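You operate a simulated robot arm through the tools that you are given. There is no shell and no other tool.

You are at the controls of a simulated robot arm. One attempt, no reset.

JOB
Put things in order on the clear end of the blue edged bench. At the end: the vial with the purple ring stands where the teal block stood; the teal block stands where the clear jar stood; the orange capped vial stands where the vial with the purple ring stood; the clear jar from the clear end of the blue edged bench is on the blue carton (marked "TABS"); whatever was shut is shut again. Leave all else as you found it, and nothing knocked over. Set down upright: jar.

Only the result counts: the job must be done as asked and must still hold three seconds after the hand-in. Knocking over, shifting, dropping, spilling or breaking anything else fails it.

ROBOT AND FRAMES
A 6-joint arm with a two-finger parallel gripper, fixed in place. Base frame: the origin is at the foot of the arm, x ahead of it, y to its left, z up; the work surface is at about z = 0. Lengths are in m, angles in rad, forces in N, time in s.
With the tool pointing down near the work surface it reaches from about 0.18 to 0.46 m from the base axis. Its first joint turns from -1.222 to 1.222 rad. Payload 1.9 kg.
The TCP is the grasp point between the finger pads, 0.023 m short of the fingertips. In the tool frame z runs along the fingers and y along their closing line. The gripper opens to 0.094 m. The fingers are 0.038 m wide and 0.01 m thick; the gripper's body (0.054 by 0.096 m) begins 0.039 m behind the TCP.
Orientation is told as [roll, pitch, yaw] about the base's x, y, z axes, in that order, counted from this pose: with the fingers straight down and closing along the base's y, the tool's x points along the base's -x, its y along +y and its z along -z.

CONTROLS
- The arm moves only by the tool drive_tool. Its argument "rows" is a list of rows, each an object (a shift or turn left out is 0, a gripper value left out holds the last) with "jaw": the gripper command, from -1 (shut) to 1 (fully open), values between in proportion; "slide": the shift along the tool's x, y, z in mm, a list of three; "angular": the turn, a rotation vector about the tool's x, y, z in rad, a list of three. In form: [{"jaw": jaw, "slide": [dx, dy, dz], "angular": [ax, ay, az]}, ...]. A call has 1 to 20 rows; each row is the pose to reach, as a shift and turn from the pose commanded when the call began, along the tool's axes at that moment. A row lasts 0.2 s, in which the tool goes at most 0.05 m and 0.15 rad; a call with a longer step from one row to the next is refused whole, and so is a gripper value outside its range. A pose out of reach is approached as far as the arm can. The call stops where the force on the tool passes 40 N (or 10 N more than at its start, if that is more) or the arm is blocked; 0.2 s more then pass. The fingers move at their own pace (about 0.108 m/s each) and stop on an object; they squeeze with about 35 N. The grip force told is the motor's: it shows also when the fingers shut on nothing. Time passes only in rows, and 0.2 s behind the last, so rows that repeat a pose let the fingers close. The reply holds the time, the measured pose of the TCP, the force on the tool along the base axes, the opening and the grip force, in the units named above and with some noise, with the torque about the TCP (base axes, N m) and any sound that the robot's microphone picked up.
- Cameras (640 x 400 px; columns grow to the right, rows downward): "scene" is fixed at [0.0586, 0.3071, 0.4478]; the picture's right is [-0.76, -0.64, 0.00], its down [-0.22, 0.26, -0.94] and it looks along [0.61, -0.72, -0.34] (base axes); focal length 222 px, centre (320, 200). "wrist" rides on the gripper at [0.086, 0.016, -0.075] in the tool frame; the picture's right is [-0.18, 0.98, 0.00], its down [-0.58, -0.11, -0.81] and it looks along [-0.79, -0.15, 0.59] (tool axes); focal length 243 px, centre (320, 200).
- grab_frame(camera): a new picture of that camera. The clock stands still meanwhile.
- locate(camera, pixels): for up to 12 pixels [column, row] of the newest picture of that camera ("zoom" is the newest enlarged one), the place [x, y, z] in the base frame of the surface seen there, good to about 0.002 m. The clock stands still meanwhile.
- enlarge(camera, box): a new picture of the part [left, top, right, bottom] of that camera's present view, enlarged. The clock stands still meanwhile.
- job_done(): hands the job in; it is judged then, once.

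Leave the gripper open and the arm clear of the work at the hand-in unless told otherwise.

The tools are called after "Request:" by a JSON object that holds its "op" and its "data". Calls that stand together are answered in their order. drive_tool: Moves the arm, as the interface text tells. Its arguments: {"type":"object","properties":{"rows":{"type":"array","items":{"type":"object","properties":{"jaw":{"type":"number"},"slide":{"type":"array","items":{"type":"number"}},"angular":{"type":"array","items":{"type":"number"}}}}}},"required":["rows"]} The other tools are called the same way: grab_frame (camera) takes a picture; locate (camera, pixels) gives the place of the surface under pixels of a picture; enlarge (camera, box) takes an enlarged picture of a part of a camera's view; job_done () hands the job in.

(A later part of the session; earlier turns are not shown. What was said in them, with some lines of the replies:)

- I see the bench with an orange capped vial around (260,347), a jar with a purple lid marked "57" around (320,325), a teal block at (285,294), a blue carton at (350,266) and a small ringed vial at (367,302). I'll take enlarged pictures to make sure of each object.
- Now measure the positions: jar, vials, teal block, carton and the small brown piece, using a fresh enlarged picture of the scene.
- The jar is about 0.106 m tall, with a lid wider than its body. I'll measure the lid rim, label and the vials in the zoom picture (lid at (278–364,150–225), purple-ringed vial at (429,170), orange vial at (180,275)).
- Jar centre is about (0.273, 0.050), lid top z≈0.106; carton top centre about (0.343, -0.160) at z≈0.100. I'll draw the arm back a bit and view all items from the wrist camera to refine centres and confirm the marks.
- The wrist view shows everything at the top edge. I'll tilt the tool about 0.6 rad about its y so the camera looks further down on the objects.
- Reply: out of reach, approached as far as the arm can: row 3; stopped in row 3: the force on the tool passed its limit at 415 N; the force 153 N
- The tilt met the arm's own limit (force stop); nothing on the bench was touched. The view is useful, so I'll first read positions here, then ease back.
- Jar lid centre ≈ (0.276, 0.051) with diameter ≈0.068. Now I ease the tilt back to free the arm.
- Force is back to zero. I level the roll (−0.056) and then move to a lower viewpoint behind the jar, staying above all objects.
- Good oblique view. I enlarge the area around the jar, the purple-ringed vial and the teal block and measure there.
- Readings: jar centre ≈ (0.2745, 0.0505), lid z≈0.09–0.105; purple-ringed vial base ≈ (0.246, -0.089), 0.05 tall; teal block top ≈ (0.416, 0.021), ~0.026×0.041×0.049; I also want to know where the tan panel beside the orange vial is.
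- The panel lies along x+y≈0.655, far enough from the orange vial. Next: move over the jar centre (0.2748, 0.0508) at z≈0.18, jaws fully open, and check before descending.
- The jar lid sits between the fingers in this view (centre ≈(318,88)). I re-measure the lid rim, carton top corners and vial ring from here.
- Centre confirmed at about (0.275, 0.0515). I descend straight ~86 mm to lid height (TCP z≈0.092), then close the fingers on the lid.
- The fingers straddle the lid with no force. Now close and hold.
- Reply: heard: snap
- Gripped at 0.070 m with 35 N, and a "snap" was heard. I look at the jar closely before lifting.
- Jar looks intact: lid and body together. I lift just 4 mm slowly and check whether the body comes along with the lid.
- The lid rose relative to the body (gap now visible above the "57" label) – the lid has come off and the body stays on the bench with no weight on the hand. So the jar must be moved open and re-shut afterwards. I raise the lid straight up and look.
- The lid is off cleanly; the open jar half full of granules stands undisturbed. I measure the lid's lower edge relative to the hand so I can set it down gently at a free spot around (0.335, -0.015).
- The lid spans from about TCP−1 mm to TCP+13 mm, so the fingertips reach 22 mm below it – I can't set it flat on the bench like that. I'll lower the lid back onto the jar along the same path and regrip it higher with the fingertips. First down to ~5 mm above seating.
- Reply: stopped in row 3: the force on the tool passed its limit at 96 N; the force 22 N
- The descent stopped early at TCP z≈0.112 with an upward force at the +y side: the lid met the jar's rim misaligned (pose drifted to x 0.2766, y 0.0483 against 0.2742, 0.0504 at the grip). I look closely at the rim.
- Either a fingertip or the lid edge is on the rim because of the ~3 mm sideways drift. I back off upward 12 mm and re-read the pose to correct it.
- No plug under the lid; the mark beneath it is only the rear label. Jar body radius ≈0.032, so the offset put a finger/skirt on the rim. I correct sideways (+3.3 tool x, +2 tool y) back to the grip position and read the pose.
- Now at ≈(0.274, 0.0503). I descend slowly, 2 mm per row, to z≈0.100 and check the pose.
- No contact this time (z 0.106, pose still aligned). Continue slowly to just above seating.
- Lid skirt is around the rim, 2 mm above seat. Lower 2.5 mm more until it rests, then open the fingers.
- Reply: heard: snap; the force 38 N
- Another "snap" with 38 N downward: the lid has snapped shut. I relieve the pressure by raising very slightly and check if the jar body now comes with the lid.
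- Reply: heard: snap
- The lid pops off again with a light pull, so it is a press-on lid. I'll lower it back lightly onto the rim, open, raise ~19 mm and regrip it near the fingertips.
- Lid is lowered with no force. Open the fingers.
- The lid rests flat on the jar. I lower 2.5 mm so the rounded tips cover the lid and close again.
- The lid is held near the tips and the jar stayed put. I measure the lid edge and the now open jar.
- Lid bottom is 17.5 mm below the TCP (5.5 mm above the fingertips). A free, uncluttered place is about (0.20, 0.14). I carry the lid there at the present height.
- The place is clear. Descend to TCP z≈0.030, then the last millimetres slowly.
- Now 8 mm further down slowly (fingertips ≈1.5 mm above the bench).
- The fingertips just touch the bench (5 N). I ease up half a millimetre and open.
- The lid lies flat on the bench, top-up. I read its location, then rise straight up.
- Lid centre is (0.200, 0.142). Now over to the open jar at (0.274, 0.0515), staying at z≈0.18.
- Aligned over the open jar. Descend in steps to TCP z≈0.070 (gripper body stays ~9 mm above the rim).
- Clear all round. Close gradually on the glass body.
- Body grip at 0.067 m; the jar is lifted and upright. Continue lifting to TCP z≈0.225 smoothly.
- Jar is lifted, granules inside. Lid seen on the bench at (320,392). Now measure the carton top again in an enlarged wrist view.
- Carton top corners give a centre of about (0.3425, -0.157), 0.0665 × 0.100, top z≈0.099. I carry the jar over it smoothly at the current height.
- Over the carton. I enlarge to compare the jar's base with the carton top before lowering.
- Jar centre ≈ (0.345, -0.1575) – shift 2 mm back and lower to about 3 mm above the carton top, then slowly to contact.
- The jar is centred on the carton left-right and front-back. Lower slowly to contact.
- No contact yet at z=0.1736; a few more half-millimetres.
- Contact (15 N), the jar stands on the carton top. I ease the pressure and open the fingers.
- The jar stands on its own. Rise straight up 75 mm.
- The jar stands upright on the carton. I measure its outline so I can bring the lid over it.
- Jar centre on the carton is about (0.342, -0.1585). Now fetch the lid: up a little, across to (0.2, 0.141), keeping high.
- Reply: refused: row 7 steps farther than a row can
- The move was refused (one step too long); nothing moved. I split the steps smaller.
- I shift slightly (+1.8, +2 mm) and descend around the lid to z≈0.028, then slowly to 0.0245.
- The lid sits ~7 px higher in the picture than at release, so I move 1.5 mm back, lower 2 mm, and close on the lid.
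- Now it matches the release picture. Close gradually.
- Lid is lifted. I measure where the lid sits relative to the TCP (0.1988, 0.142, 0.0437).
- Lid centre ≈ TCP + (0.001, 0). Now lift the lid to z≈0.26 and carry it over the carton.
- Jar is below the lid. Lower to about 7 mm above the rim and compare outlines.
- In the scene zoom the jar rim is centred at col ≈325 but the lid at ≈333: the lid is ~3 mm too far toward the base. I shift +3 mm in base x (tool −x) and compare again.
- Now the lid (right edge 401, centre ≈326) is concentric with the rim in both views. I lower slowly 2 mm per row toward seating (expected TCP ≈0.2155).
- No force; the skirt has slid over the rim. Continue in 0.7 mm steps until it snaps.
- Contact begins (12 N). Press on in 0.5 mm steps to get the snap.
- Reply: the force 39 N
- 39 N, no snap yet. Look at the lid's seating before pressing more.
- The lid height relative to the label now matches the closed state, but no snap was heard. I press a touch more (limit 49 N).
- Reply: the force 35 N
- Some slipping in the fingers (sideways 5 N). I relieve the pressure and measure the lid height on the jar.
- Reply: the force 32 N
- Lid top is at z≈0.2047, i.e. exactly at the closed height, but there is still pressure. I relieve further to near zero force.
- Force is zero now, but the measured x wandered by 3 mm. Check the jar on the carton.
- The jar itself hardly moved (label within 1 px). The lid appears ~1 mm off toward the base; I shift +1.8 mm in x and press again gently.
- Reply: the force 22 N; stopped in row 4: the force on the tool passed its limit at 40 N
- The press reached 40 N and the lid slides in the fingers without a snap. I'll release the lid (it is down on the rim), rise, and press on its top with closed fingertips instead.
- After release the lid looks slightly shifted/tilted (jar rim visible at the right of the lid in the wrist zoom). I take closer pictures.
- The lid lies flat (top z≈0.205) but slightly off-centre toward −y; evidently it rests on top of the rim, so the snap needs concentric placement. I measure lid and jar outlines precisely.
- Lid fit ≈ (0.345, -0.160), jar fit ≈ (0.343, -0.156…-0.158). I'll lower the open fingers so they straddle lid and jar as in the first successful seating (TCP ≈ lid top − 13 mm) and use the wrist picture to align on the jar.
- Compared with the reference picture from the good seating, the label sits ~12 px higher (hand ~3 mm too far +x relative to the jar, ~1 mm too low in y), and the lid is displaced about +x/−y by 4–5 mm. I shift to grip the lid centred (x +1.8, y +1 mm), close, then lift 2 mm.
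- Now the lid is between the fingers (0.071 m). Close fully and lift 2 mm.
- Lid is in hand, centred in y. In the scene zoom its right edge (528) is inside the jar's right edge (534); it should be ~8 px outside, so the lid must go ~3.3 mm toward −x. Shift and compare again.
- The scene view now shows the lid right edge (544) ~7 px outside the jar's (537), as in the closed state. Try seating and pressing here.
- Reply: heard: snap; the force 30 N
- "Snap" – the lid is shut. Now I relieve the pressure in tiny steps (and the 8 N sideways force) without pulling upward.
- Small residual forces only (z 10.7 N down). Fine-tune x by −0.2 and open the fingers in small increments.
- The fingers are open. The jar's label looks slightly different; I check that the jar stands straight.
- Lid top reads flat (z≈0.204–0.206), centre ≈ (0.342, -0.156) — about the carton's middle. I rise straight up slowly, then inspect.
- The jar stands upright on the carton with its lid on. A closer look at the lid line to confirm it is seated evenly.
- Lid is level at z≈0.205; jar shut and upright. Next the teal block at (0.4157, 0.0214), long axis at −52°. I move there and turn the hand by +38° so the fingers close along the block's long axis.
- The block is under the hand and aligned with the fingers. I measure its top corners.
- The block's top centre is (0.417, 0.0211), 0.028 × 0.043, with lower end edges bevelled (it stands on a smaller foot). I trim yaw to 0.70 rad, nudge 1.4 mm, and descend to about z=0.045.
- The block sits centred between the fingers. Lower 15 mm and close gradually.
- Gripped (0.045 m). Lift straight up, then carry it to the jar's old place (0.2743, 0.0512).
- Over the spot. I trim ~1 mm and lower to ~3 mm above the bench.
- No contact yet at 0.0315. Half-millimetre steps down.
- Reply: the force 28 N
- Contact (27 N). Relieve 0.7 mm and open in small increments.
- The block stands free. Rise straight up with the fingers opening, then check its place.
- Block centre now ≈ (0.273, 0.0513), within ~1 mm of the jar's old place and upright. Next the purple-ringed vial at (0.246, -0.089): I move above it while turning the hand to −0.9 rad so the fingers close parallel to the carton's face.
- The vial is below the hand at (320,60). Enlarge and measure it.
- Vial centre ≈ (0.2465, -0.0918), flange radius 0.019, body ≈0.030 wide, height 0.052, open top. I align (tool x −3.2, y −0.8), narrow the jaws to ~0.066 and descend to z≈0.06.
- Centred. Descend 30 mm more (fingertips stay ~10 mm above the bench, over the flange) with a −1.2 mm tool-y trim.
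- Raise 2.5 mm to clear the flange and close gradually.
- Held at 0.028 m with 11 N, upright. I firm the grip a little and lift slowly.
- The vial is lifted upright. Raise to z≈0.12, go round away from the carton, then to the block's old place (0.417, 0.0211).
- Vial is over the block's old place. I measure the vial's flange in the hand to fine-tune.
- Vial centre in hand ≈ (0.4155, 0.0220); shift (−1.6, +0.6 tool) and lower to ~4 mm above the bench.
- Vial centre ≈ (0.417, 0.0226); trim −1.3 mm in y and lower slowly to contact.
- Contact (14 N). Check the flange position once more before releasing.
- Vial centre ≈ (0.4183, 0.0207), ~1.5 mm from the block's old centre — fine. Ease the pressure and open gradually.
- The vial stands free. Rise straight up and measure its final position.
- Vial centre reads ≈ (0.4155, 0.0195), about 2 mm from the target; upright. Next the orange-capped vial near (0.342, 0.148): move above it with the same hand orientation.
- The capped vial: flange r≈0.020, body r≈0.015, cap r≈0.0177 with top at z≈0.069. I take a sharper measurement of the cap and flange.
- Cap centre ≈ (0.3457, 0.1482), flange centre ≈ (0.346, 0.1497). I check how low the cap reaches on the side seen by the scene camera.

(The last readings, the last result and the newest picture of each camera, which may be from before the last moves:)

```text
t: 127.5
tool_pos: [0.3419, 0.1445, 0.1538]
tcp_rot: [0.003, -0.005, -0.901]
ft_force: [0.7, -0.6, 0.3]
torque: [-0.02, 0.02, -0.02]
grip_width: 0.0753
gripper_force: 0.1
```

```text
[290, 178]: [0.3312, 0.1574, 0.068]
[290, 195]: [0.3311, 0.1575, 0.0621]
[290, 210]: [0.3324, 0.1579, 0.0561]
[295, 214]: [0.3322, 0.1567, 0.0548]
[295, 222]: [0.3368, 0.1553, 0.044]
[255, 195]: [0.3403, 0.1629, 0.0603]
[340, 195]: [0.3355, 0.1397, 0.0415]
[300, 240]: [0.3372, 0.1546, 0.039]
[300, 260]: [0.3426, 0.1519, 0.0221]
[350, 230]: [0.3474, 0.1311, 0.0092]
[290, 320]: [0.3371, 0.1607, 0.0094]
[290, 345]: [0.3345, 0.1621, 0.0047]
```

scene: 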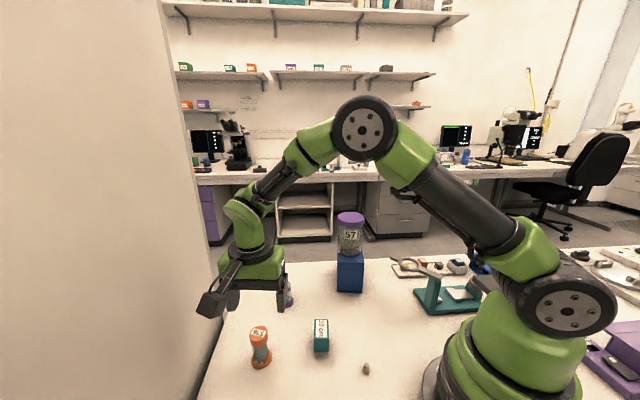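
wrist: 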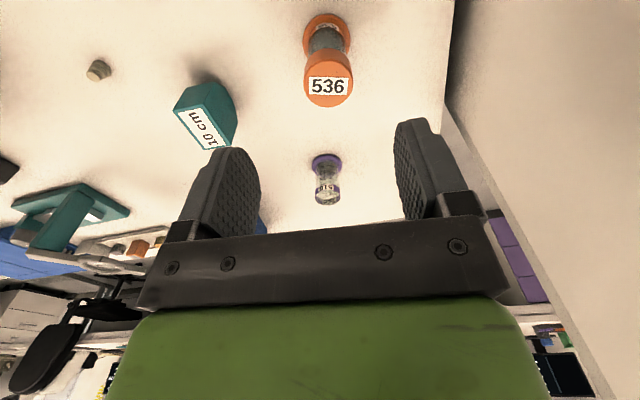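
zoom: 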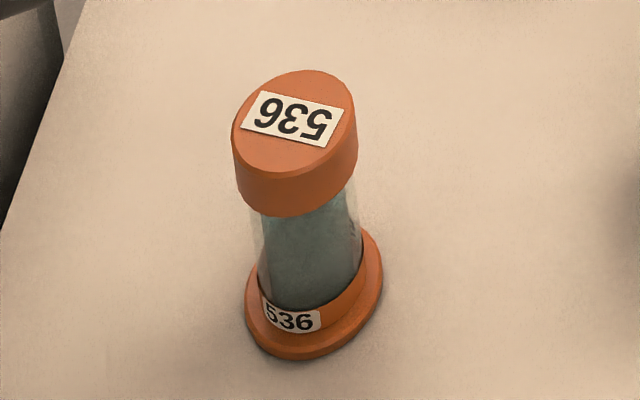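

Cap spans z≈0.0545–0.0695. I align over the vial (tool +1.3, +5.9 mm) and descend to z≈0.10 to check centring.

Request:
{"op": "drive_tool", "data": {"rows": [{"jaw": 0.6, "slide": [1.3, 5.9, 10]}, {"jaw": 0.6, "slide": [1.3, 5.9, 35]}, {"jaw": 0.6, "slide": [1.3, 5.9, 52]}, {"jaw": 0.6, "slide": [1.3, 5.9, 52]}]}}

Request:
{"op": "drive_tool", "data": {"rows": [{"slide": [0, 0, 0]}]}}

Request:
{"op": "grab_frame", "data": {"camera": "wrist"}}

Request:
{"op": "enlarge", "data": {"camera": "scene", "box": [215, 280, 315, 380]}}

```text
t: 128.6
tool_pos: [0.3441, 0.151, 0.1028]
tcp_rot: [0.004, -0.005, -0.902]
ft_force: [0.1, 0.0, -0.2]
torque: [0.02, 0.0, 0.0]
grip_width: 0.0753
gripper_force: 0.1
```

```text
t: 128.9
tool_pos: [0.3431, 0.1507, 0.1021]
tcp_rot: [0.004, -0.003, -0.902]
ft_force: [-0.1, -0.8, 0.3]
torque: [-0.02, 0.02, 0.0]
grip_width: 0.0753
gripper_force: 0.1
```

```text
taken
```

wrist: 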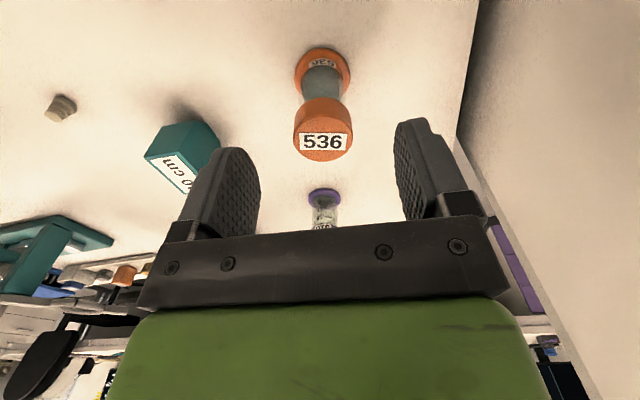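

```text
4.00 times, centred on (265, 330) of scene
```

zoom: 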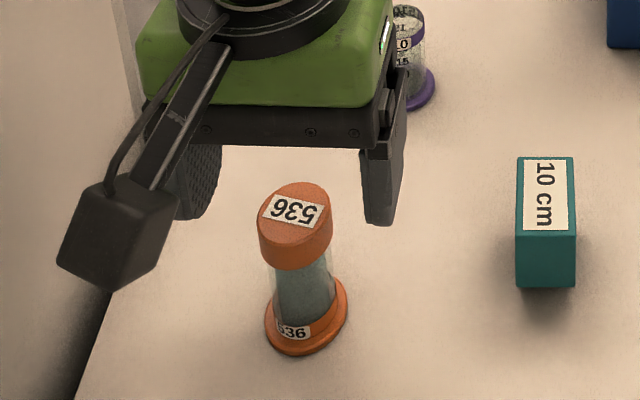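

Centred within ~3 mm. Shift −2.8 mm in tool x, lower to z≈0.050.

Request:
{"op": "drive_tool", "data": {"rows": [{"jaw": 0.6, "slide": [-2.8, 0.6, 10]}, {"jaw": 0.6, "slide": [-2.8, 0.6, 30]}, {"jaw": 0.6, "slide": [-2.8, 0.6, 46]}, {"jaw": 0.6, "slide": [-2.8, 0.6, 52]}, {"jaw": 0.6, "slide": [-2.8, 0.6, 52]}]}}

Request:
{"op": "drive_tool", "data": {"rows": [{"slide": [0, 0, 0]}]}}

Request:
{"op": "grab_frame", "data": {"camera": "wrist"}}

Request:
{"op": "enlarge", "data": {"camera": "scene", "box": [215, 280, 315, 380]}}

```text
t: 130.2
tool_pos: [0.3475, 0.1494, 0.0504]
tcp_rot: [0.004, -0.005, -0.9]
ft_force: [0.5, 0.2, 0.2]
torque: [0.02, -0.02, 0.01]
grip_width: 0.0755
gripper_force: 0.1
```

```text
t: 130.6
tool_pos: [0.3475, 0.1502, 0.0487]
tcp_rot: [0.004, -0.004, -0.901]
ft_force: [0.1, -0.2, 0.1]
torque: [-0.01, 0.02, 0.02]
grip_width: 0.0752
gripper_force: 0.1
```

```text
taken
```

wrist: 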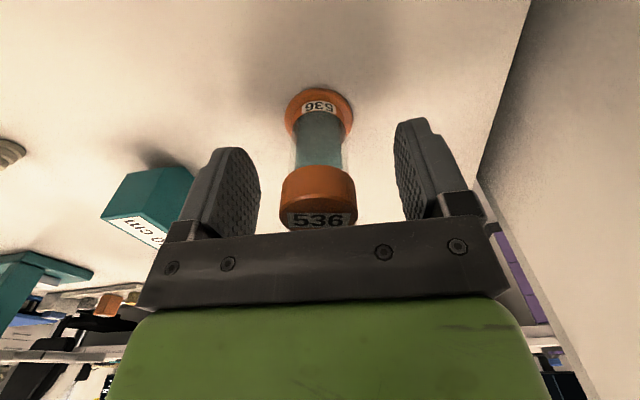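

```text
4.00 times, centred on (265, 330) of scene
```

zoom: 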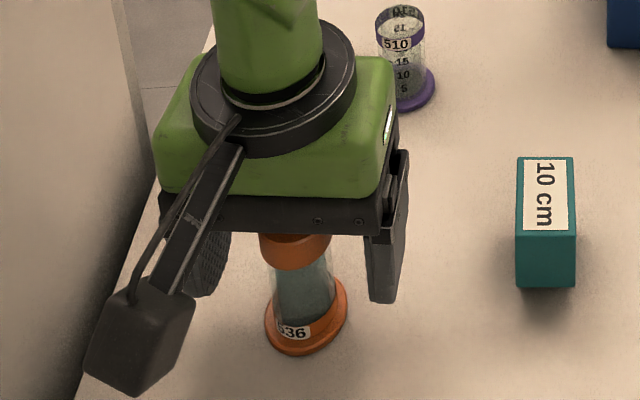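

Straddling nicely. Lower 13.5 mm more (palm stays ~5 mm over the cap) and close gently until light contact.

Request:
{"op": "drive_tool", "data": {"rows": [{"jaw": 0.6, "slide": [0, 0, 5]}, {"jaw": 0.6, "slide": [0, 0, 10]}, {"jaw": 0.6, "slide": [0, 0, 13.5]}, {"jaw": 0.2, "slide": [0, 0, 13.5]}, {"jaw": 0.0, "slide": [0, 0, 13.5]}, {"jaw": -0.15, "slide": [0, 0, 13.5]}, {"jaw": -0.2, "slide": [0, 0, 13.5]}]}}

Request:
{"op": "grab_frame", "data": {"camera": "wrist"}}

```text
t: 132.2
tool_pos: [0.3486, 0.1489, 0.0378]
tcp_rot: [0.002, -0.003, -0.9]
ft_force: [1.1, 0.5, -0.9]
torque: [0.0, -0.01, -0.01]
grip_width: 0.0377
gripper_force: 0.0
```

```text
taken
```

wrist: 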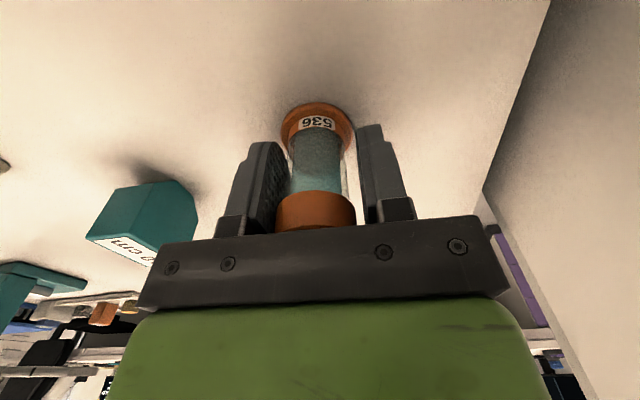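

Request:
{"op": "enlarge", "data": {"camera": "wrist", "box": [230, 90, 410, 240]}}

Request:
{"op": "enlarge", "data": {"camera": "scene", "box": [240, 310, 290, 370]}}

```text
2.67 times, centred on (320, 165) of wrist
```

zoom: 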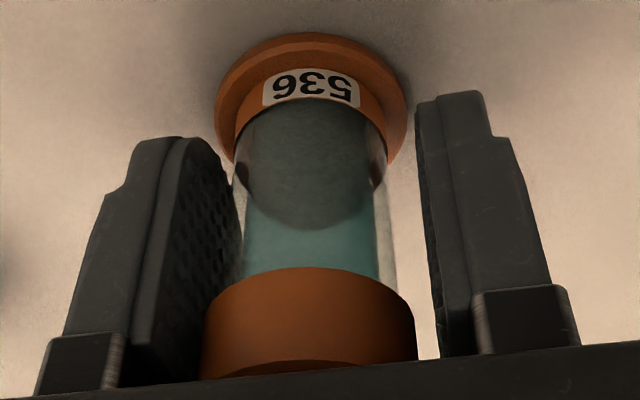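

```text
6.67 times, centred on (265, 340) of scene
```

zoom: 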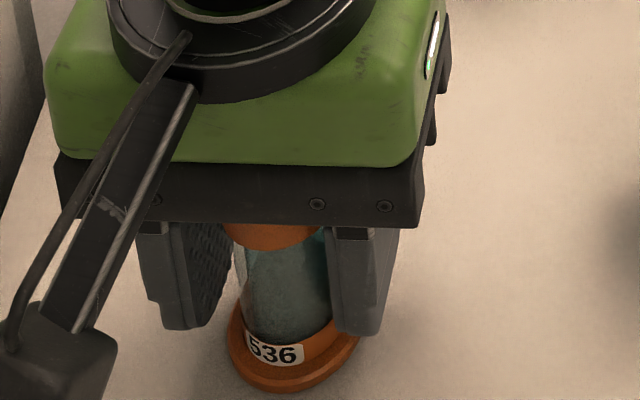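

Fingers are flat, so they'll bear on the cap; the vial sits ~1.5 mm toward the −y finger. I centre the hand (tool y −1.5), lower 1.5 mm and close lightly.

Request:
{"op": "drive_tool", "data": {"rows": [{"slide": [0, -1.5, 0.8]}, {"slide": [0, -1.5, 1.5]}, {"slide": [0, -1.5, 1.5], "jaw": -0.23}, {"slide": [0, -1.5, 1.5], "jaw": -0.26}, {"slide": [0, -1.5, 1.5], "jaw": -0.29}]}}

Request:
{"op": "enlarge", "data": {"camera": "wrist", "box": [230, 90, 410, 240]}}

```text
t: 133.3
tool_pos: [0.3481, 0.1487, 0.0346]
tcp_rot: [0.003, -0.002, -0.901]
ft_force: [-0.4, 1.6, -0.9]
torque: [-0.01, 0.04, -0.03]
grip_width: 0.0335
gripper_force: 0.4
```

```text
2.67 times, centred on (320, 165) of wrist
```

zoom: 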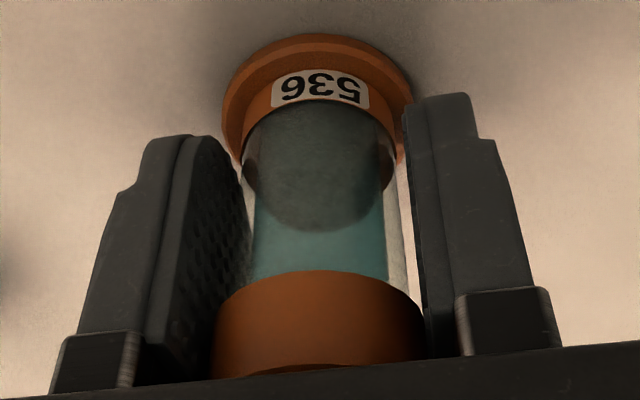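

Light contact at 0.0335 m (the cap). I firm the grip moderately and listen.

Request:
{"op": "drive_tool", "data": {"rows": [{"jaw": -0.3}, {"jaw": -0.31}, {"jaw": -0.32}, {"jaw": -0.32}]}}

```text
t: 134.3
tool_pos: [0.3459, 0.1484, 0.0353]
tcp_rot: [0.004, -0.005, -0.901]
ft_force: [0.0, -0.6, -0.2]
torque: [-0.03, -0.02, -0.05]
grip_width: 0.0332
gripper_force: 0.6
```

Request:
{"op": "drive_tool", "data": {"rows": [{"jaw": -0.34}, {"jaw": -0.36}, {"jaw": -0.38}, {"jaw": -0.38}]}}

```text
t: 135.3
tool_pos: [0.3478, 0.1488, 0.0365]
tcp_rot: [0.004, -0.003, -0.9]
ft_force: [0.3, -0.2, -0.5]
torque: [0.0, 0.01, 0.03]
grip_width: 0.0319
gripper_force: 35.0
```

Gripped (0.032 m, 35 N), no sound. Lift 3 mm slowly and look whether the whole vial comes along.

Request:
{"op": "drive_tool", "data": {"rows": [{"slide": [0, 0, -0.7]}, {"slide": [0, 0, -1.5]}, {"slide": [0, 0, -2.3]}, {"slide": [0, 0, -3]}, {"slide": [0, 0, -3]}]}}

Request:
{"op": "enlarge", "data": {"camera": "wrist", "box": [230, 90, 410, 240]}}

Request:
{"op": "enlarge", "data": {"camera": "scene", "box": [240, 310, 290, 370]}}

```text
t: 136.6
tool_pos: [0.3465, 0.1482, 0.0391]
tcp_rot: [0.003, -0.003, -0.9]
ft_force: [0.2, 0.2, -0.3]
torque: [-0.03, 0.01, -0.01]
grip_width: 0.0319
gripper_force: 35.0
```

```text
2.67 times, centred on (320, 165) of wrist
```

zoom: 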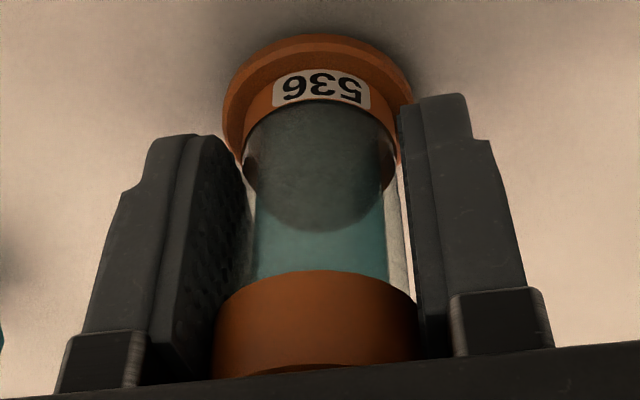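

```text
6.67 times, centred on (265, 340) of scene
```

zoom: 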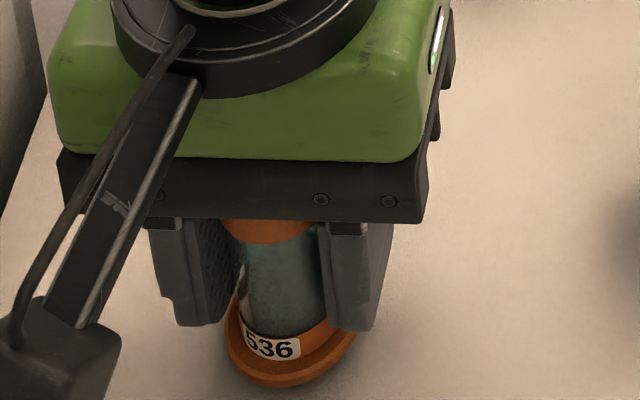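

The whole vial has lifted with the hand (base unchanged relative to the fingers, no snap). Lift on to z≈0.125.

Request:
{"op": "drive_tool", "data": {"rows": [{"slide": [0, 0, -6]}, {"slide": [0, 0, -18]}, {"slide": [0, 0, -40]}, {"slide": [0, 0, -65]}, {"slide": [0, 0, -82]}, {"slide": [0, 0, -87]}, {"slide": [0, 0, -87]}]}}

Request:
{"op": "grab_frame", "data": {"camera": "wrist"}}

Request:
{"op": "grab_frame", "data": {"camera": "scene"}}

```text
t: 138.2
tool_pos: [0.3464, 0.1496, 0.126]
tcp_rot: [0.006, -0.004, -0.901]
ft_force: [1.1, -0.7, -0.5]
torque: [0.03, 0.01, -0.01]
grip_width: 0.0316
gripper_force: 34.8
```

```text
taken
```

wrist: 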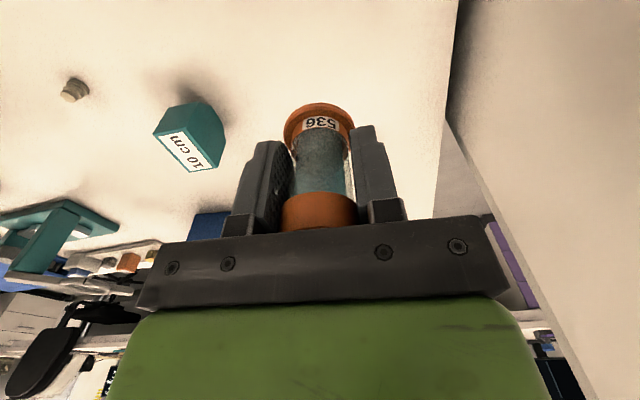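

```text
taken
```

scene: 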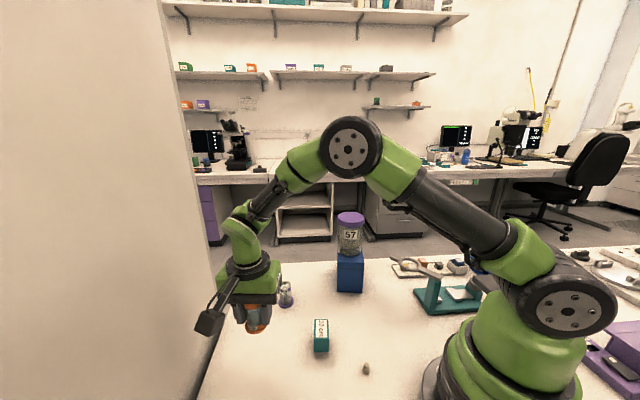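

Vial held upright. Carry it at this height to the purple vial's old place (0.2466, -0.0920).

Request:
{"op": "drive_tool", "data": {"rows": [{"slide": [-5, -9, 0]}, {"slide": [-15, -27, 0]}, {"slide": [-31, -55, 0]}, {"slide": [-48, -86, 0]}, {"slide": [-65, -117, 0]}, {"slide": [-82, -148, 0]}, {"slide": [-98, -177, 0]}, {"slide": [-112, -201, 0]}, {"slide": [-122, -219, 0]}, {"slide": [-126.9, -228.1, 0]}, {"slide": [-126.9, -228.1, 0]}]}}

Request:
{"op": "drive_tool", "data": {"rows": [{"slide": [0, 0, 0]}]}}

Request:
{"op": "enlarge", "data": {"camera": "wrist", "box": [230, 90, 410, 240]}}

Request:
{"op": "enlarge", "data": {"camera": "scene", "box": [325, 240, 405, 320]}}

```text
t: 140.6
tool_pos: [0.247, -0.0924, 0.1252]
tcp_rot: [0.005, -0.004, -0.898]
ft_force: [-0.2, 0.3, -0.5]
torque: [0.01, -0.01, -0.02]
grip_width: 0.0318
gripper_force: 35.0
```

```text
t: 140.9
tool_pos: [0.2483, -0.0939, 0.1248]
tcp_rot: [0.003, -0.003, -0.901]
ft_force: [0.0, -0.4, -0.6]
torque: [0.01, -0.02, -0.01]
grip_width: 0.0318
gripper_force: 34.9
```

```text
2.67 times, centred on (320, 165) of wrist
```

zoom: 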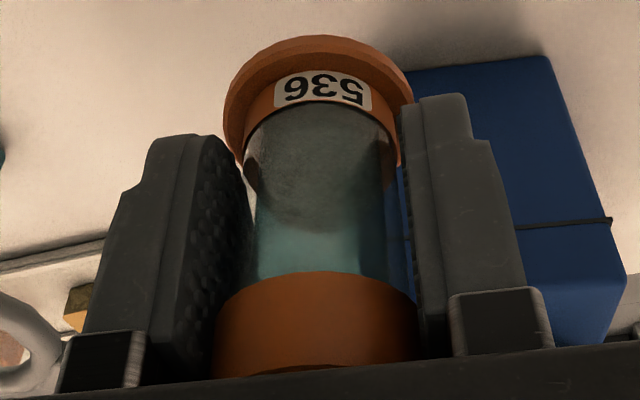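

```text
5.00 times, centred on (365, 280) of scene
```

zoom: 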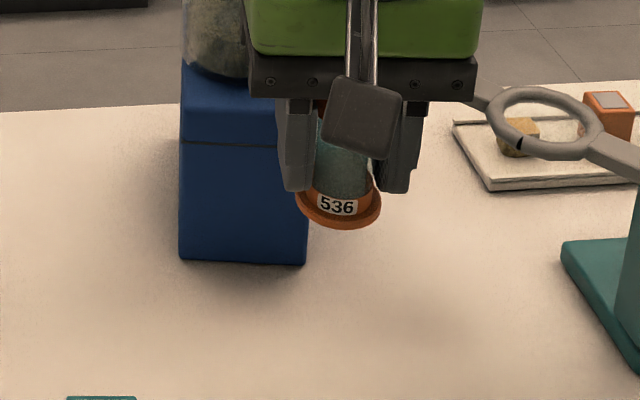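

Measure the flange in hand (scene zoom around (338,205)).

Request:
{"op": "locate", "data": {"camera": "zoom", "pixels": [[298, 205], [379, 208], [338, 226], [310, 218], [365, 220], [325, 224], [352, 225], [303, 212], [374, 214]]}}

Request:
{"op": "grab_frame", "data": {"camera": "wrist"}}

Request:
{"op": "locate", "data": {"camera": "wrist", "pixels": [[318, 105], [300, 108], [336, 108], [290, 116], [346, 116], [286, 125], [352, 125], [310, 105], [327, 105], [286, 135]]}}

```text
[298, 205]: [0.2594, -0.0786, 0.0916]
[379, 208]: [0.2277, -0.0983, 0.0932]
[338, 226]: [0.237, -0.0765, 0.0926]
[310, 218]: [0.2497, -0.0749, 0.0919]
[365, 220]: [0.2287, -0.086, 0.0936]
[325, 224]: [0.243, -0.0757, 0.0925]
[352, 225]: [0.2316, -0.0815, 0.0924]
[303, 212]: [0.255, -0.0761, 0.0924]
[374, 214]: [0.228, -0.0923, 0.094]
```

```text
taken
```

wrist: 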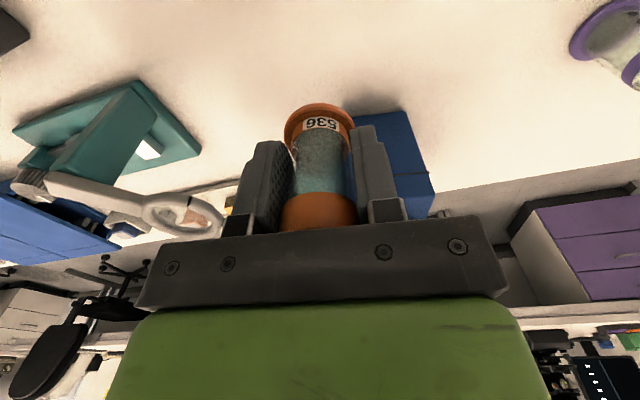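

```text
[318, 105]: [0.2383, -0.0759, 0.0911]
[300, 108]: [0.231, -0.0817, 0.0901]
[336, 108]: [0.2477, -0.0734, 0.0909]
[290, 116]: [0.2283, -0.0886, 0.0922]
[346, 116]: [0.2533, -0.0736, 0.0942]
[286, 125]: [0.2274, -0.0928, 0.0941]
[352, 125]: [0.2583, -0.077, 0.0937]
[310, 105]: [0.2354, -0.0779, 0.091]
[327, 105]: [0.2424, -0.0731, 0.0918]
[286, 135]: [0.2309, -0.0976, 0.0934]
```

Flange centre in hand ≈ (0.2465, -0.0928); target ≈ (0.2464, -0.0915). Trim ~1 mm and lower to ~5 mm above the bench.

Request:
{"op": "drive_tool", "data": {"rows": [{"slide": [0.9, 0.6, 12]}, {"slide": [0.9, 0.6, 35]}, {"slide": [0.9, 0.6, 60]}, {"slide": [0.9, 0.6, 77]}, {"slide": [0.9, 0.6, 84]}, {"slide": [0.9, 0.6, 84]}]}}

Request:
{"op": "drive_tool", "data": {"rows": [{"slide": [0, 0, 0]}]}}

Request:
{"op": "enlarge", "data": {"camera": "scene", "box": [335, 260, 400, 325]}}

```text
t: 142.3
tool_pos: [0.249, -0.0923, 0.0422]
tcp_rot: [0.004, -0.004, -0.9]
ft_force: [-0.4, -0.4, -0.9]
torque: [-0.01, 0.0, 0.02]
grip_width: 0.0317
gripper_force: 34.7
```

```text
t: 142.8
tool_pos: [0.2492, -0.0912, 0.0428]
tcp_rot: [0.002, -0.004, -0.902]
ft_force: [0.0, -0.6, -1.2]
torque: [0.02, 0.02, 0.0]
grip_width: 0.0317
gripper_force: 35.3
```

```text
6.15 times, centred on (368, 292) of scene
```

zoom: 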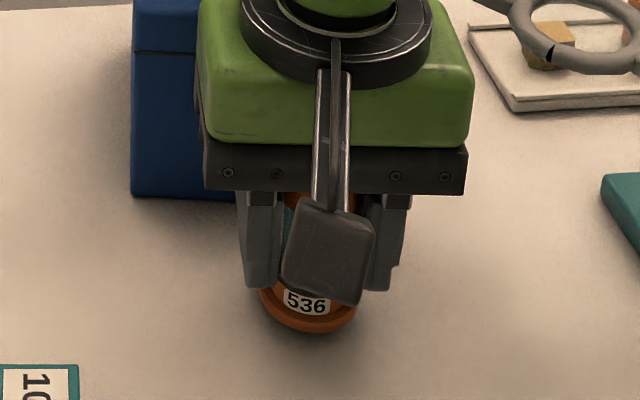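

Request:
{"op": "locate", "data": {"camera": "zoom", "pixels": [[262, 305], [305, 330], [275, 320], [340, 322], [352, 312], [290, 327], [325, 328]]}}

Request:
{"op": "grab_frame", "data": {"camera": "wrist"}}

Request:
{"op": "locate", "data": {"camera": "wrist", "pixels": [[318, 105], [300, 108], [336, 108], [290, 116], [346, 116], [286, 125], [352, 125], [310, 105], [327, 105]]}}

```text
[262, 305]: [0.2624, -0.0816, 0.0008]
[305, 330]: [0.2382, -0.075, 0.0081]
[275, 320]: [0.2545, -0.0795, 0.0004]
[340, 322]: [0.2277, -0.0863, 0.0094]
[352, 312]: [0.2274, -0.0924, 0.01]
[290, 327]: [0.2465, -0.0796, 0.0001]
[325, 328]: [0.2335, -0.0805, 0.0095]
```

```text
taken
```

wrist: 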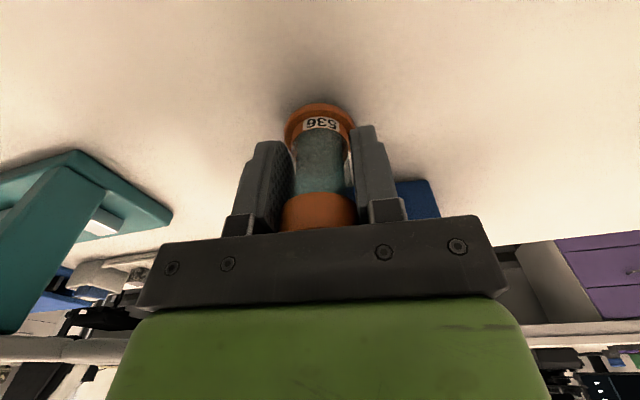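

```text
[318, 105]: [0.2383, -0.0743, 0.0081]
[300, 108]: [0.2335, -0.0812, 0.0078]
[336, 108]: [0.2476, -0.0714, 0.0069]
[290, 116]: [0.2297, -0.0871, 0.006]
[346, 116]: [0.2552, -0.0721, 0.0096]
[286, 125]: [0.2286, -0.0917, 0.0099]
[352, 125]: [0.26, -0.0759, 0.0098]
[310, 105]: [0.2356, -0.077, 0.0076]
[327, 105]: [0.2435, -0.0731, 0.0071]
```

Flange centre ≈ (0.247, -0.0912) – on target. Lower slowly to contact.

Request:
{"op": "drive_tool", "data": {"rows": [{"slide": [0, 0, 1.5]}, {"slide": [0, 0, 3]}, {"slide": [0, 0, 4.2]}, {"slide": [0, 0, 5]}, {"slide": [0, 0, 5]}]}}

```text
t: 143.9
tool_pos: [0.2475, -0.0922, 0.0351]
tcp_rot: [0.004, -0.006, -0.9]
ft_force: [0.1, -1.6, 6.2]
torque: [-0.07, 0.04, 0.0]
grip_width: 0.0316
gripper_force: 35.3
```

Standing on the bench (6 N contact). Open gradually, keeping this slight downward contact so the cap is not pulled.

Request:
{"op": "drive_tool", "data": {"rows": [{"jaw": -0.34}, {"jaw": -0.31}, {"jaw": -0.28}, {"jaw": -0.24}, {"jaw": -0.15}, {"jaw": 0.0}, {"jaw": 0.3}, {"jaw": 0.6}, {"jaw": 0.6}]}}

Request:
{"op": "enlarge", "data": {"camera": "wrist", "box": [230, 90, 410, 240]}}

Request:
{"op": "enlarge", "data": {"camera": "scene", "box": [335, 260, 400, 325]}}

```text
t: 145.9
tool_pos: [0.2478, -0.0911, 0.0358]
tcp_rot: [0.004, -0.004, -0.901]
ft_force: [0.7, 0.3, 0.2]
torque: [-0.02, 0.03, -0.01]
grip_width: 0.075
gripper_force: 0.1
```

```text
2.67 times, centred on (320, 165) of wrist
```

zoom: 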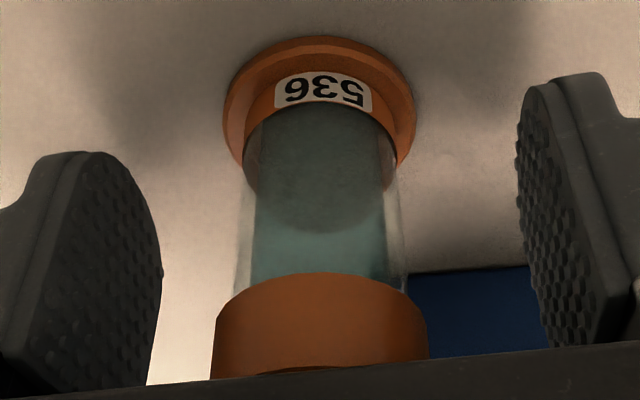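

```text
6.15 times, centred on (368, 292) of scene
```

zoom: 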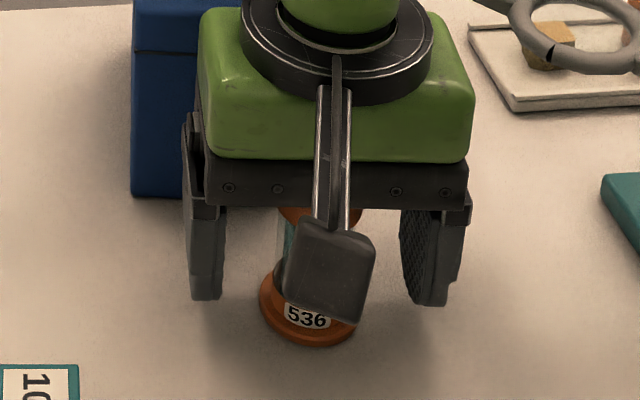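

The vial stands upright, cap on. Rise straight up.

Request:
{"op": "drive_tool", "data": {"rows": [{"jaw": 0.6, "slide": [0, 0, -5]}, {"jaw": 0.6, "slide": [0, 0, -18]}, {"jaw": 0.8, "slide": [0, 0, -45]}, {"jaw": 1, "slide": [0, 0, -85]}, {"jaw": 1, "slide": [0, 0, -125]}, {"jaw": 1, "slide": [0, 0, -160]}, {"jaw": 1, "slide": [0, 0, -160]}]}}

Request:
{"op": "grab_frame", "data": {"camera": "scene"}}

Request:
{"op": "enlarge", "data": {"camera": "scene", "box": [335, 260, 400, 325]}}

```text
t: 147.6
tool_pos: [0.2461, -0.0933, 0.1984]
tcp_rot: [0.003, -0.004, -0.898]
ft_force: [-0.1, -0.2, 0.1]
torque: [0.0, -0.02, -0.02]
grip_width: 0.094
gripper_force: 0.0
```

```text
taken
```

scene: 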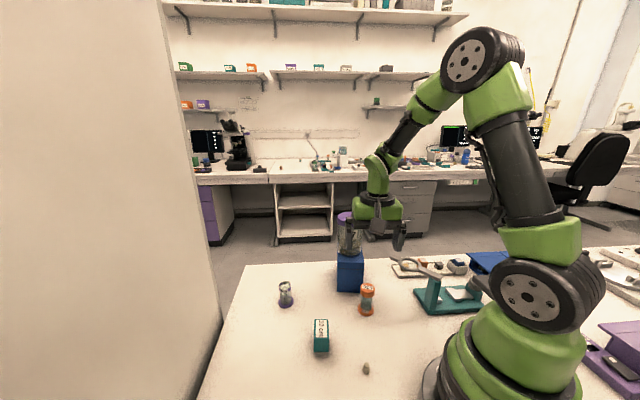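

```text
6.15 times, centred on (368, 292) of scene
```

zoom: 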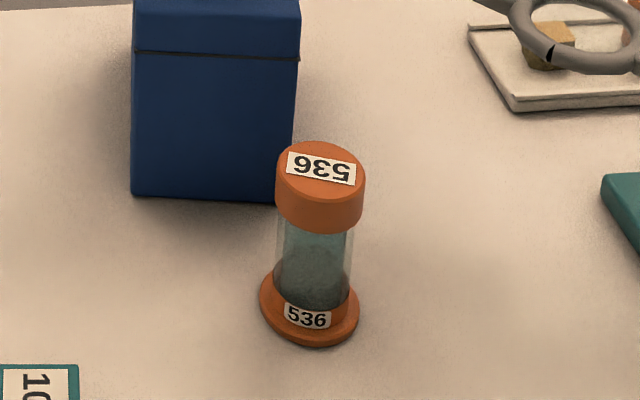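

All four items are placed. I measure the orange vial and look at the carton and the surroundings with the wrist camera (it now looks toward −y) to verify the "TABS" mark.

Request:
{"op": "locate", "data": {"camera": "zoom", "pixels": [[262, 300], [357, 310], [310, 344], [275, 325], [345, 333], [290, 338], [330, 342], [265, 285], [357, 298], [320, 185]]}}

Request:
{"op": "grab_frame", "data": {"camera": "wrist"}}

```text
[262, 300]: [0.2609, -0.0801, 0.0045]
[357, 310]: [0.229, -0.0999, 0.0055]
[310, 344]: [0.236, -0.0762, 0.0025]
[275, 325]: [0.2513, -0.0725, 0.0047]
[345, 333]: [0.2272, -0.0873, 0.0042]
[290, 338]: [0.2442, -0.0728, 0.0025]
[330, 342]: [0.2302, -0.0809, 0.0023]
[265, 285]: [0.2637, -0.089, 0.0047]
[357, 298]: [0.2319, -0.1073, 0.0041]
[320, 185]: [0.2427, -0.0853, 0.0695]
```

```text
taken
```

wrist: 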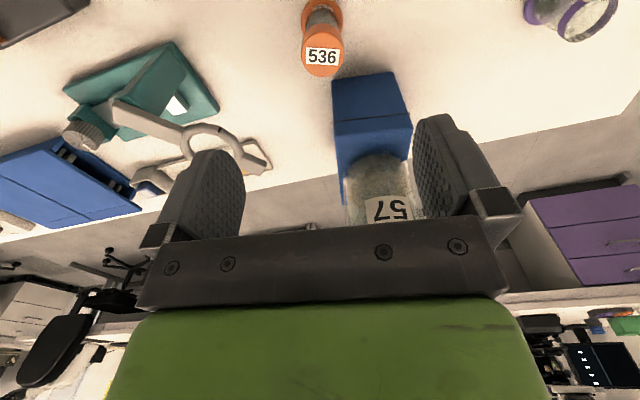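

Orange vial centre ≈ (0.2465, -0.0917), exactly on the purple vial's old place. Now I check the blue things to the side for marks.

Request:
{"op": "enlarge", "data": {"camera": "wrist", "box": [0, 30, 240, 250]}}

Request:
{"op": "enlarge", "data": {"camera": "scene", "box": [460, 230, 640, 390]}}

```text
1.82 times, centred on (120, 140) of wrist
```

zoom: 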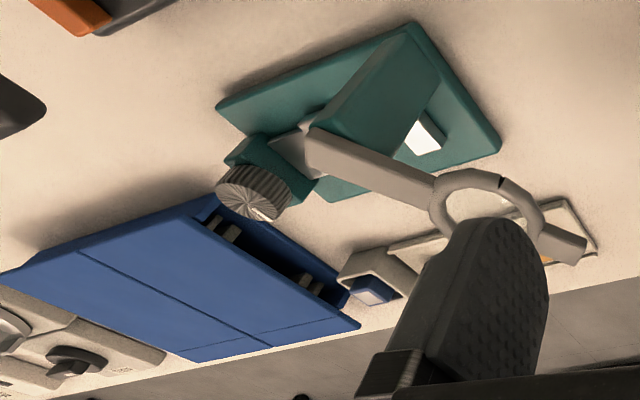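

```text
2.50 times, centred on (550, 310) of scene
```

zoom: 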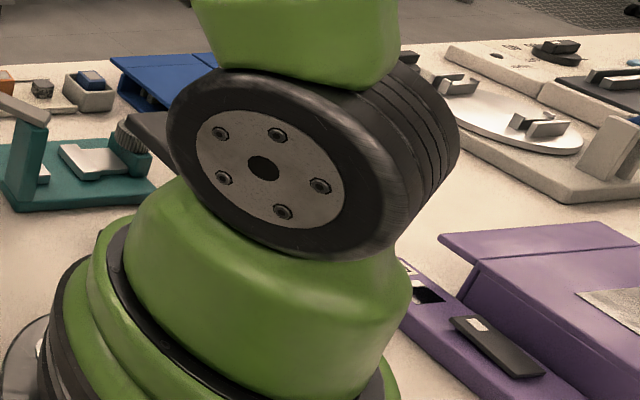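

The other blue object is a rack on the apparatus side, not a carton. To confirm the mark on the carton's hidden faces I raise the hand high (z≈0.30) and view it from the base/−y side.

Request:
{"op": "drive_tool", "data": {"rows": [{"jaw": 1, "slide": [0, 0, -45]}, {"jaw": 1, "slide": [0, 0, -90]}, {"jaw": 1, "slide": [0, 0, -100], "angular": [0, 0, -0.14]}, {"jaw": 1, "slide": [-10, -5, -100], "angular": [0, 0, -0.28]}, {"jaw": 1, "slide": [-22, -10, -100], "angular": [0, 0, -0.42]}, {"jaw": 1, "slide": [-35, -16, -100], "angular": [0, 0, -0.56]}, {"jaw": 1, "slide": [-48, -22, -100], "angular": [0, 0, -0.7]}, {"jaw": 1, "slide": [-60, -28, -100], "angular": [0, 0, -0.84]}, {"jaw": 1, "slide": [-72, -34, -100], "angular": [0, 0, -0.98]}, {"jaw": 1, "slide": [-84, -40, -100], "angular": [0, 0, -1.12]}, {"jaw": 1, "slide": [-93, -45, -100], "angular": [0, 0, -1.26]}, {"jaw": 1, "slide": [-98, -47, -100], "angular": [0, 0, -1.4]}, {"jaw": 1, "slide": [-98, -47, -100], "angular": [0, 0, -1.5]}, {"jaw": 1, "slide": [-98, -47, -100], "angular": [0, 0, -1.5]}]}}

Request:
{"op": "grab_frame", "data": {"camera": "wrist"}}

Request:
{"op": "grab_frame", "data": {"camera": "scene"}}

```text
t: 150.6
tool_pos: [0.2697, -0.1986, 0.297]
tcp_rot: [-0.005, -0.003, 0.603]
ft_force: [0.6, -0.3, 0.1]
torque: [0.0, -0.02, -0.01]
grip_width: 0.0939
gripper_force: 0.0
```

```text
taken
```

wrist: 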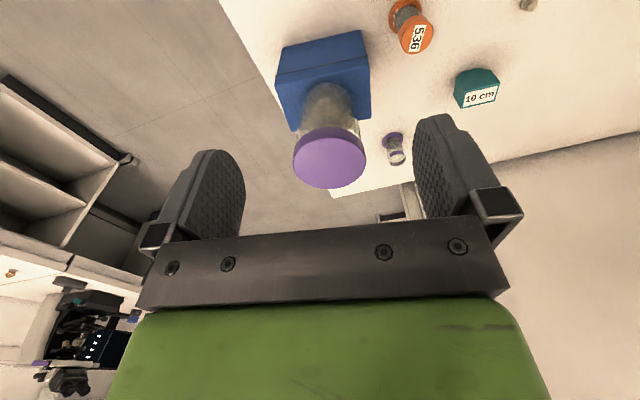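

```text
taken
```

scene: 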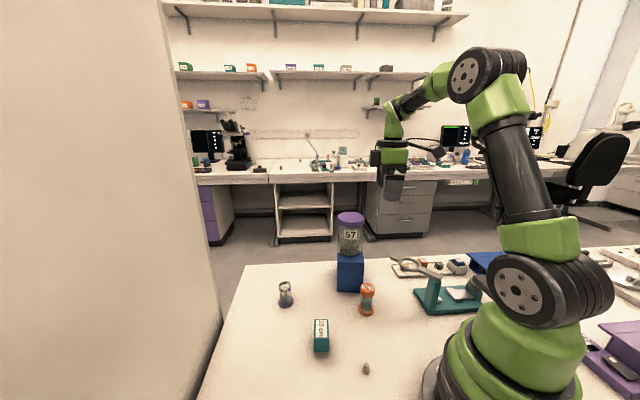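

Request:
{"op": "enlarge", "data": {"camera": "wrist", "box": [260, 10, 420, 200]}}

Request:
{"op": "enlarge", "data": {"camera": "scene", "box": [250, 200, 410, 385]}}

```text
2.11 times, centred on (340, 105) of wrist
```

zoom: 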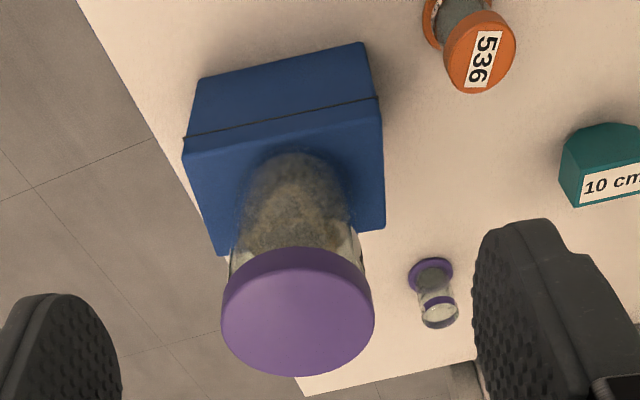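

```text
2.16 times, centred on (330, 292) of scene
```

zoom: 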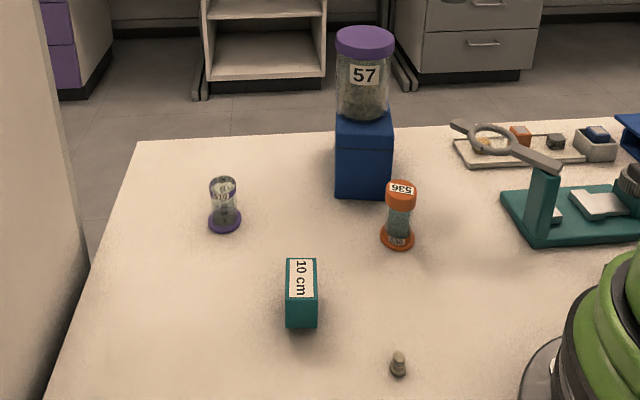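

Everything stands as asked; this is the only blue carton on the bench. I bring the hand back to the clear start pose (up first, then over), fingers open.

Request:
{"op": "drive_tool", "data": {"rows": [{"jaw": 1, "slide": [0, 0, -40]}, {"jaw": 1, "slide": [0, 0, -80]}, {"jaw": 1, "slide": [0, 0, -95], "angular": [0, 0, 0.14]}, {"jaw": 1, "slide": [-15, 22, -95], "angular": [0, 0, 0.28]}, {"jaw": 1, "slide": [-35, 50, -95], "angular": [0, 0, 0.42]}, {"jaw": 1, "slide": [-55, 80, -95], "angular": [0, 0, 0.55]}, {"jaw": 1, "slide": [-70, 103, -95], "angular": [0, 0, 0.6]}, {"jaw": 1, "slide": [-75, 112, -95], "angular": [0, 0, 0.6]}, {"jaw": 1, "slide": [-75, 112, -95], "angular": [0, 0, 0.6]}]}}

Request:
{"op": "grab_frame", "data": {"camera": "scene"}}

Request:
{"op": "grab_frame", "data": {"camera": "wrist"}}

Request:
{"op": "enlarge", "data": {"camera": "scene", "box": [250, 200, 410, 385]}}

```text
t: 152.6
tool_pos: [0.2709, -0.0599, 0.3917]
tcp_rot: [-0.001, -0.006, 0.001]
ft_force: [0.3, 0.3, -0.5]
torque: [0.01, 0.02, 0.02]
grip_width: 0.094
gripper_force: 0.2
```

```text
taken
```

scene: 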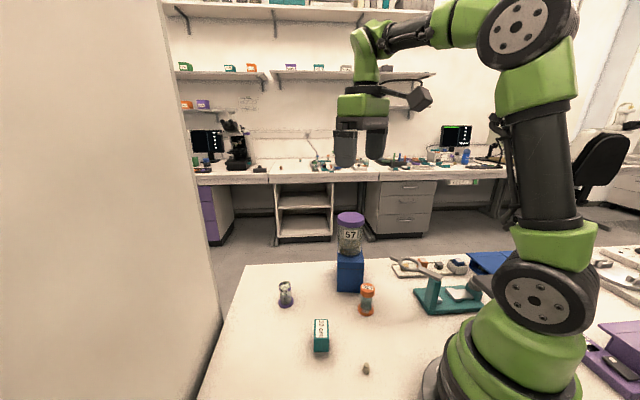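

```text
taken
```

wrist: 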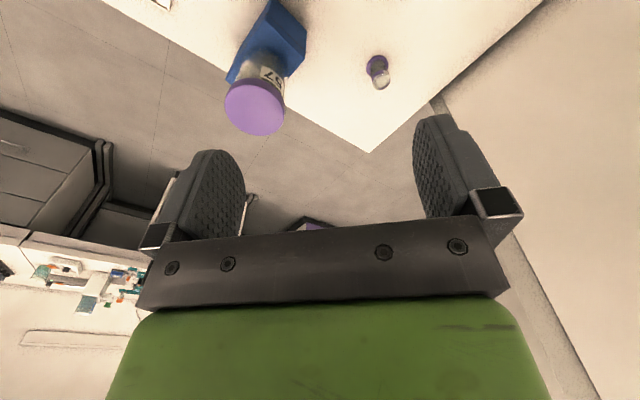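

```text
2.16 times, centred on (330, 292) of scene
```

zoom: 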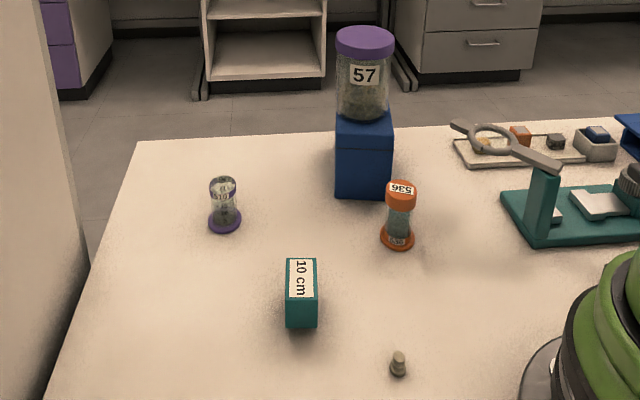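

The arm is back at its start pose, fingers open. Final check of carton position and the jar's lid.

Request:
{"op": "enlarge", "data": {"camera": "scene", "box": [325, 205, 375, 300]}}

Request:
{"op": "locate", "data": {"camera": "scene", "pixels": [[338, 262], [362, 265], [339, 288], [361, 291], [350, 216], [340, 220], [361, 220], [350, 228], [365, 369], [320, 330], [285, 300], [367, 290]]}}

```text
4.21 times, centred on (350, 252) of scene
```

zoom: 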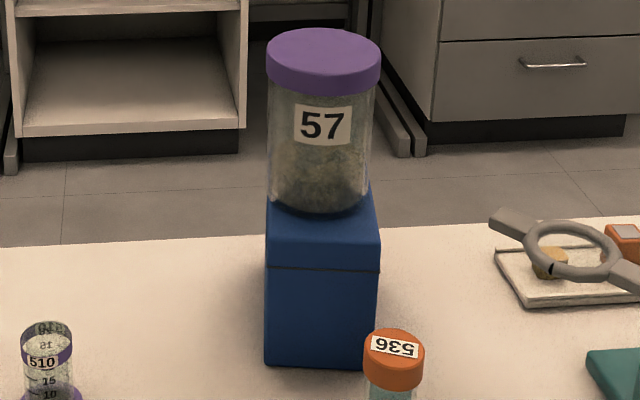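

```text
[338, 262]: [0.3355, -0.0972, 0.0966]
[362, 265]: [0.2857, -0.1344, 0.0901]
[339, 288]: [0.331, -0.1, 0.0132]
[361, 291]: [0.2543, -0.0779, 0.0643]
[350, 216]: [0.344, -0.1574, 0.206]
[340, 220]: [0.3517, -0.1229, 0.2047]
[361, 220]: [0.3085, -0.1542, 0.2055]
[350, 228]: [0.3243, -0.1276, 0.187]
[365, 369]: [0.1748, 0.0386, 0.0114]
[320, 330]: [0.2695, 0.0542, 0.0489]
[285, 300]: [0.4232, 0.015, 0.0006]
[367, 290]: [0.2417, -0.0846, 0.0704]
```

The carton has not moved and the jar stands upright on it, shut. The teal block, the purple-ringed vial and the orange-capped vial are on their places, and the small stub is untouched. Handing in.

Request:
{"op": "job_done", "data": {}}

```text
The job is handed in.
```

I've handed the job in, and every item ended up where you asked. The result hasn't come back yet.

| Item | Where it stands now | Offset from target |
|---|---|---|
| Purple-ringed vial | Where the teal block stood | about 2 mm |
| Teal block | Where the clear jar stood | about 1 mm |
| Orange-capped vial | Where the purple-ringed vial stood | less than 1 mm |
| Clear jar | Upright in the middle of the blue carton's top | about 1 mm |

- **Jar lid:** it popped off when I first gripped it. I moved the jar open, then pressed the lid back on and heard it snap. It sits level but about 1.5 mm off centre.
- **"TABS" mark:** I never saw it. It isn't on the top or the sides I could view, but this is the only blue carton I saw on the bench.
- **Force stop:** early on, a tilt of the hand was stopped by a 415 N force, most likely against the arm itself. Nothing on the bench was touched.

I saw nothing spilled or knocked over, and the carton and the small stub did not move. The arm is back near its start pose with the gripper open.
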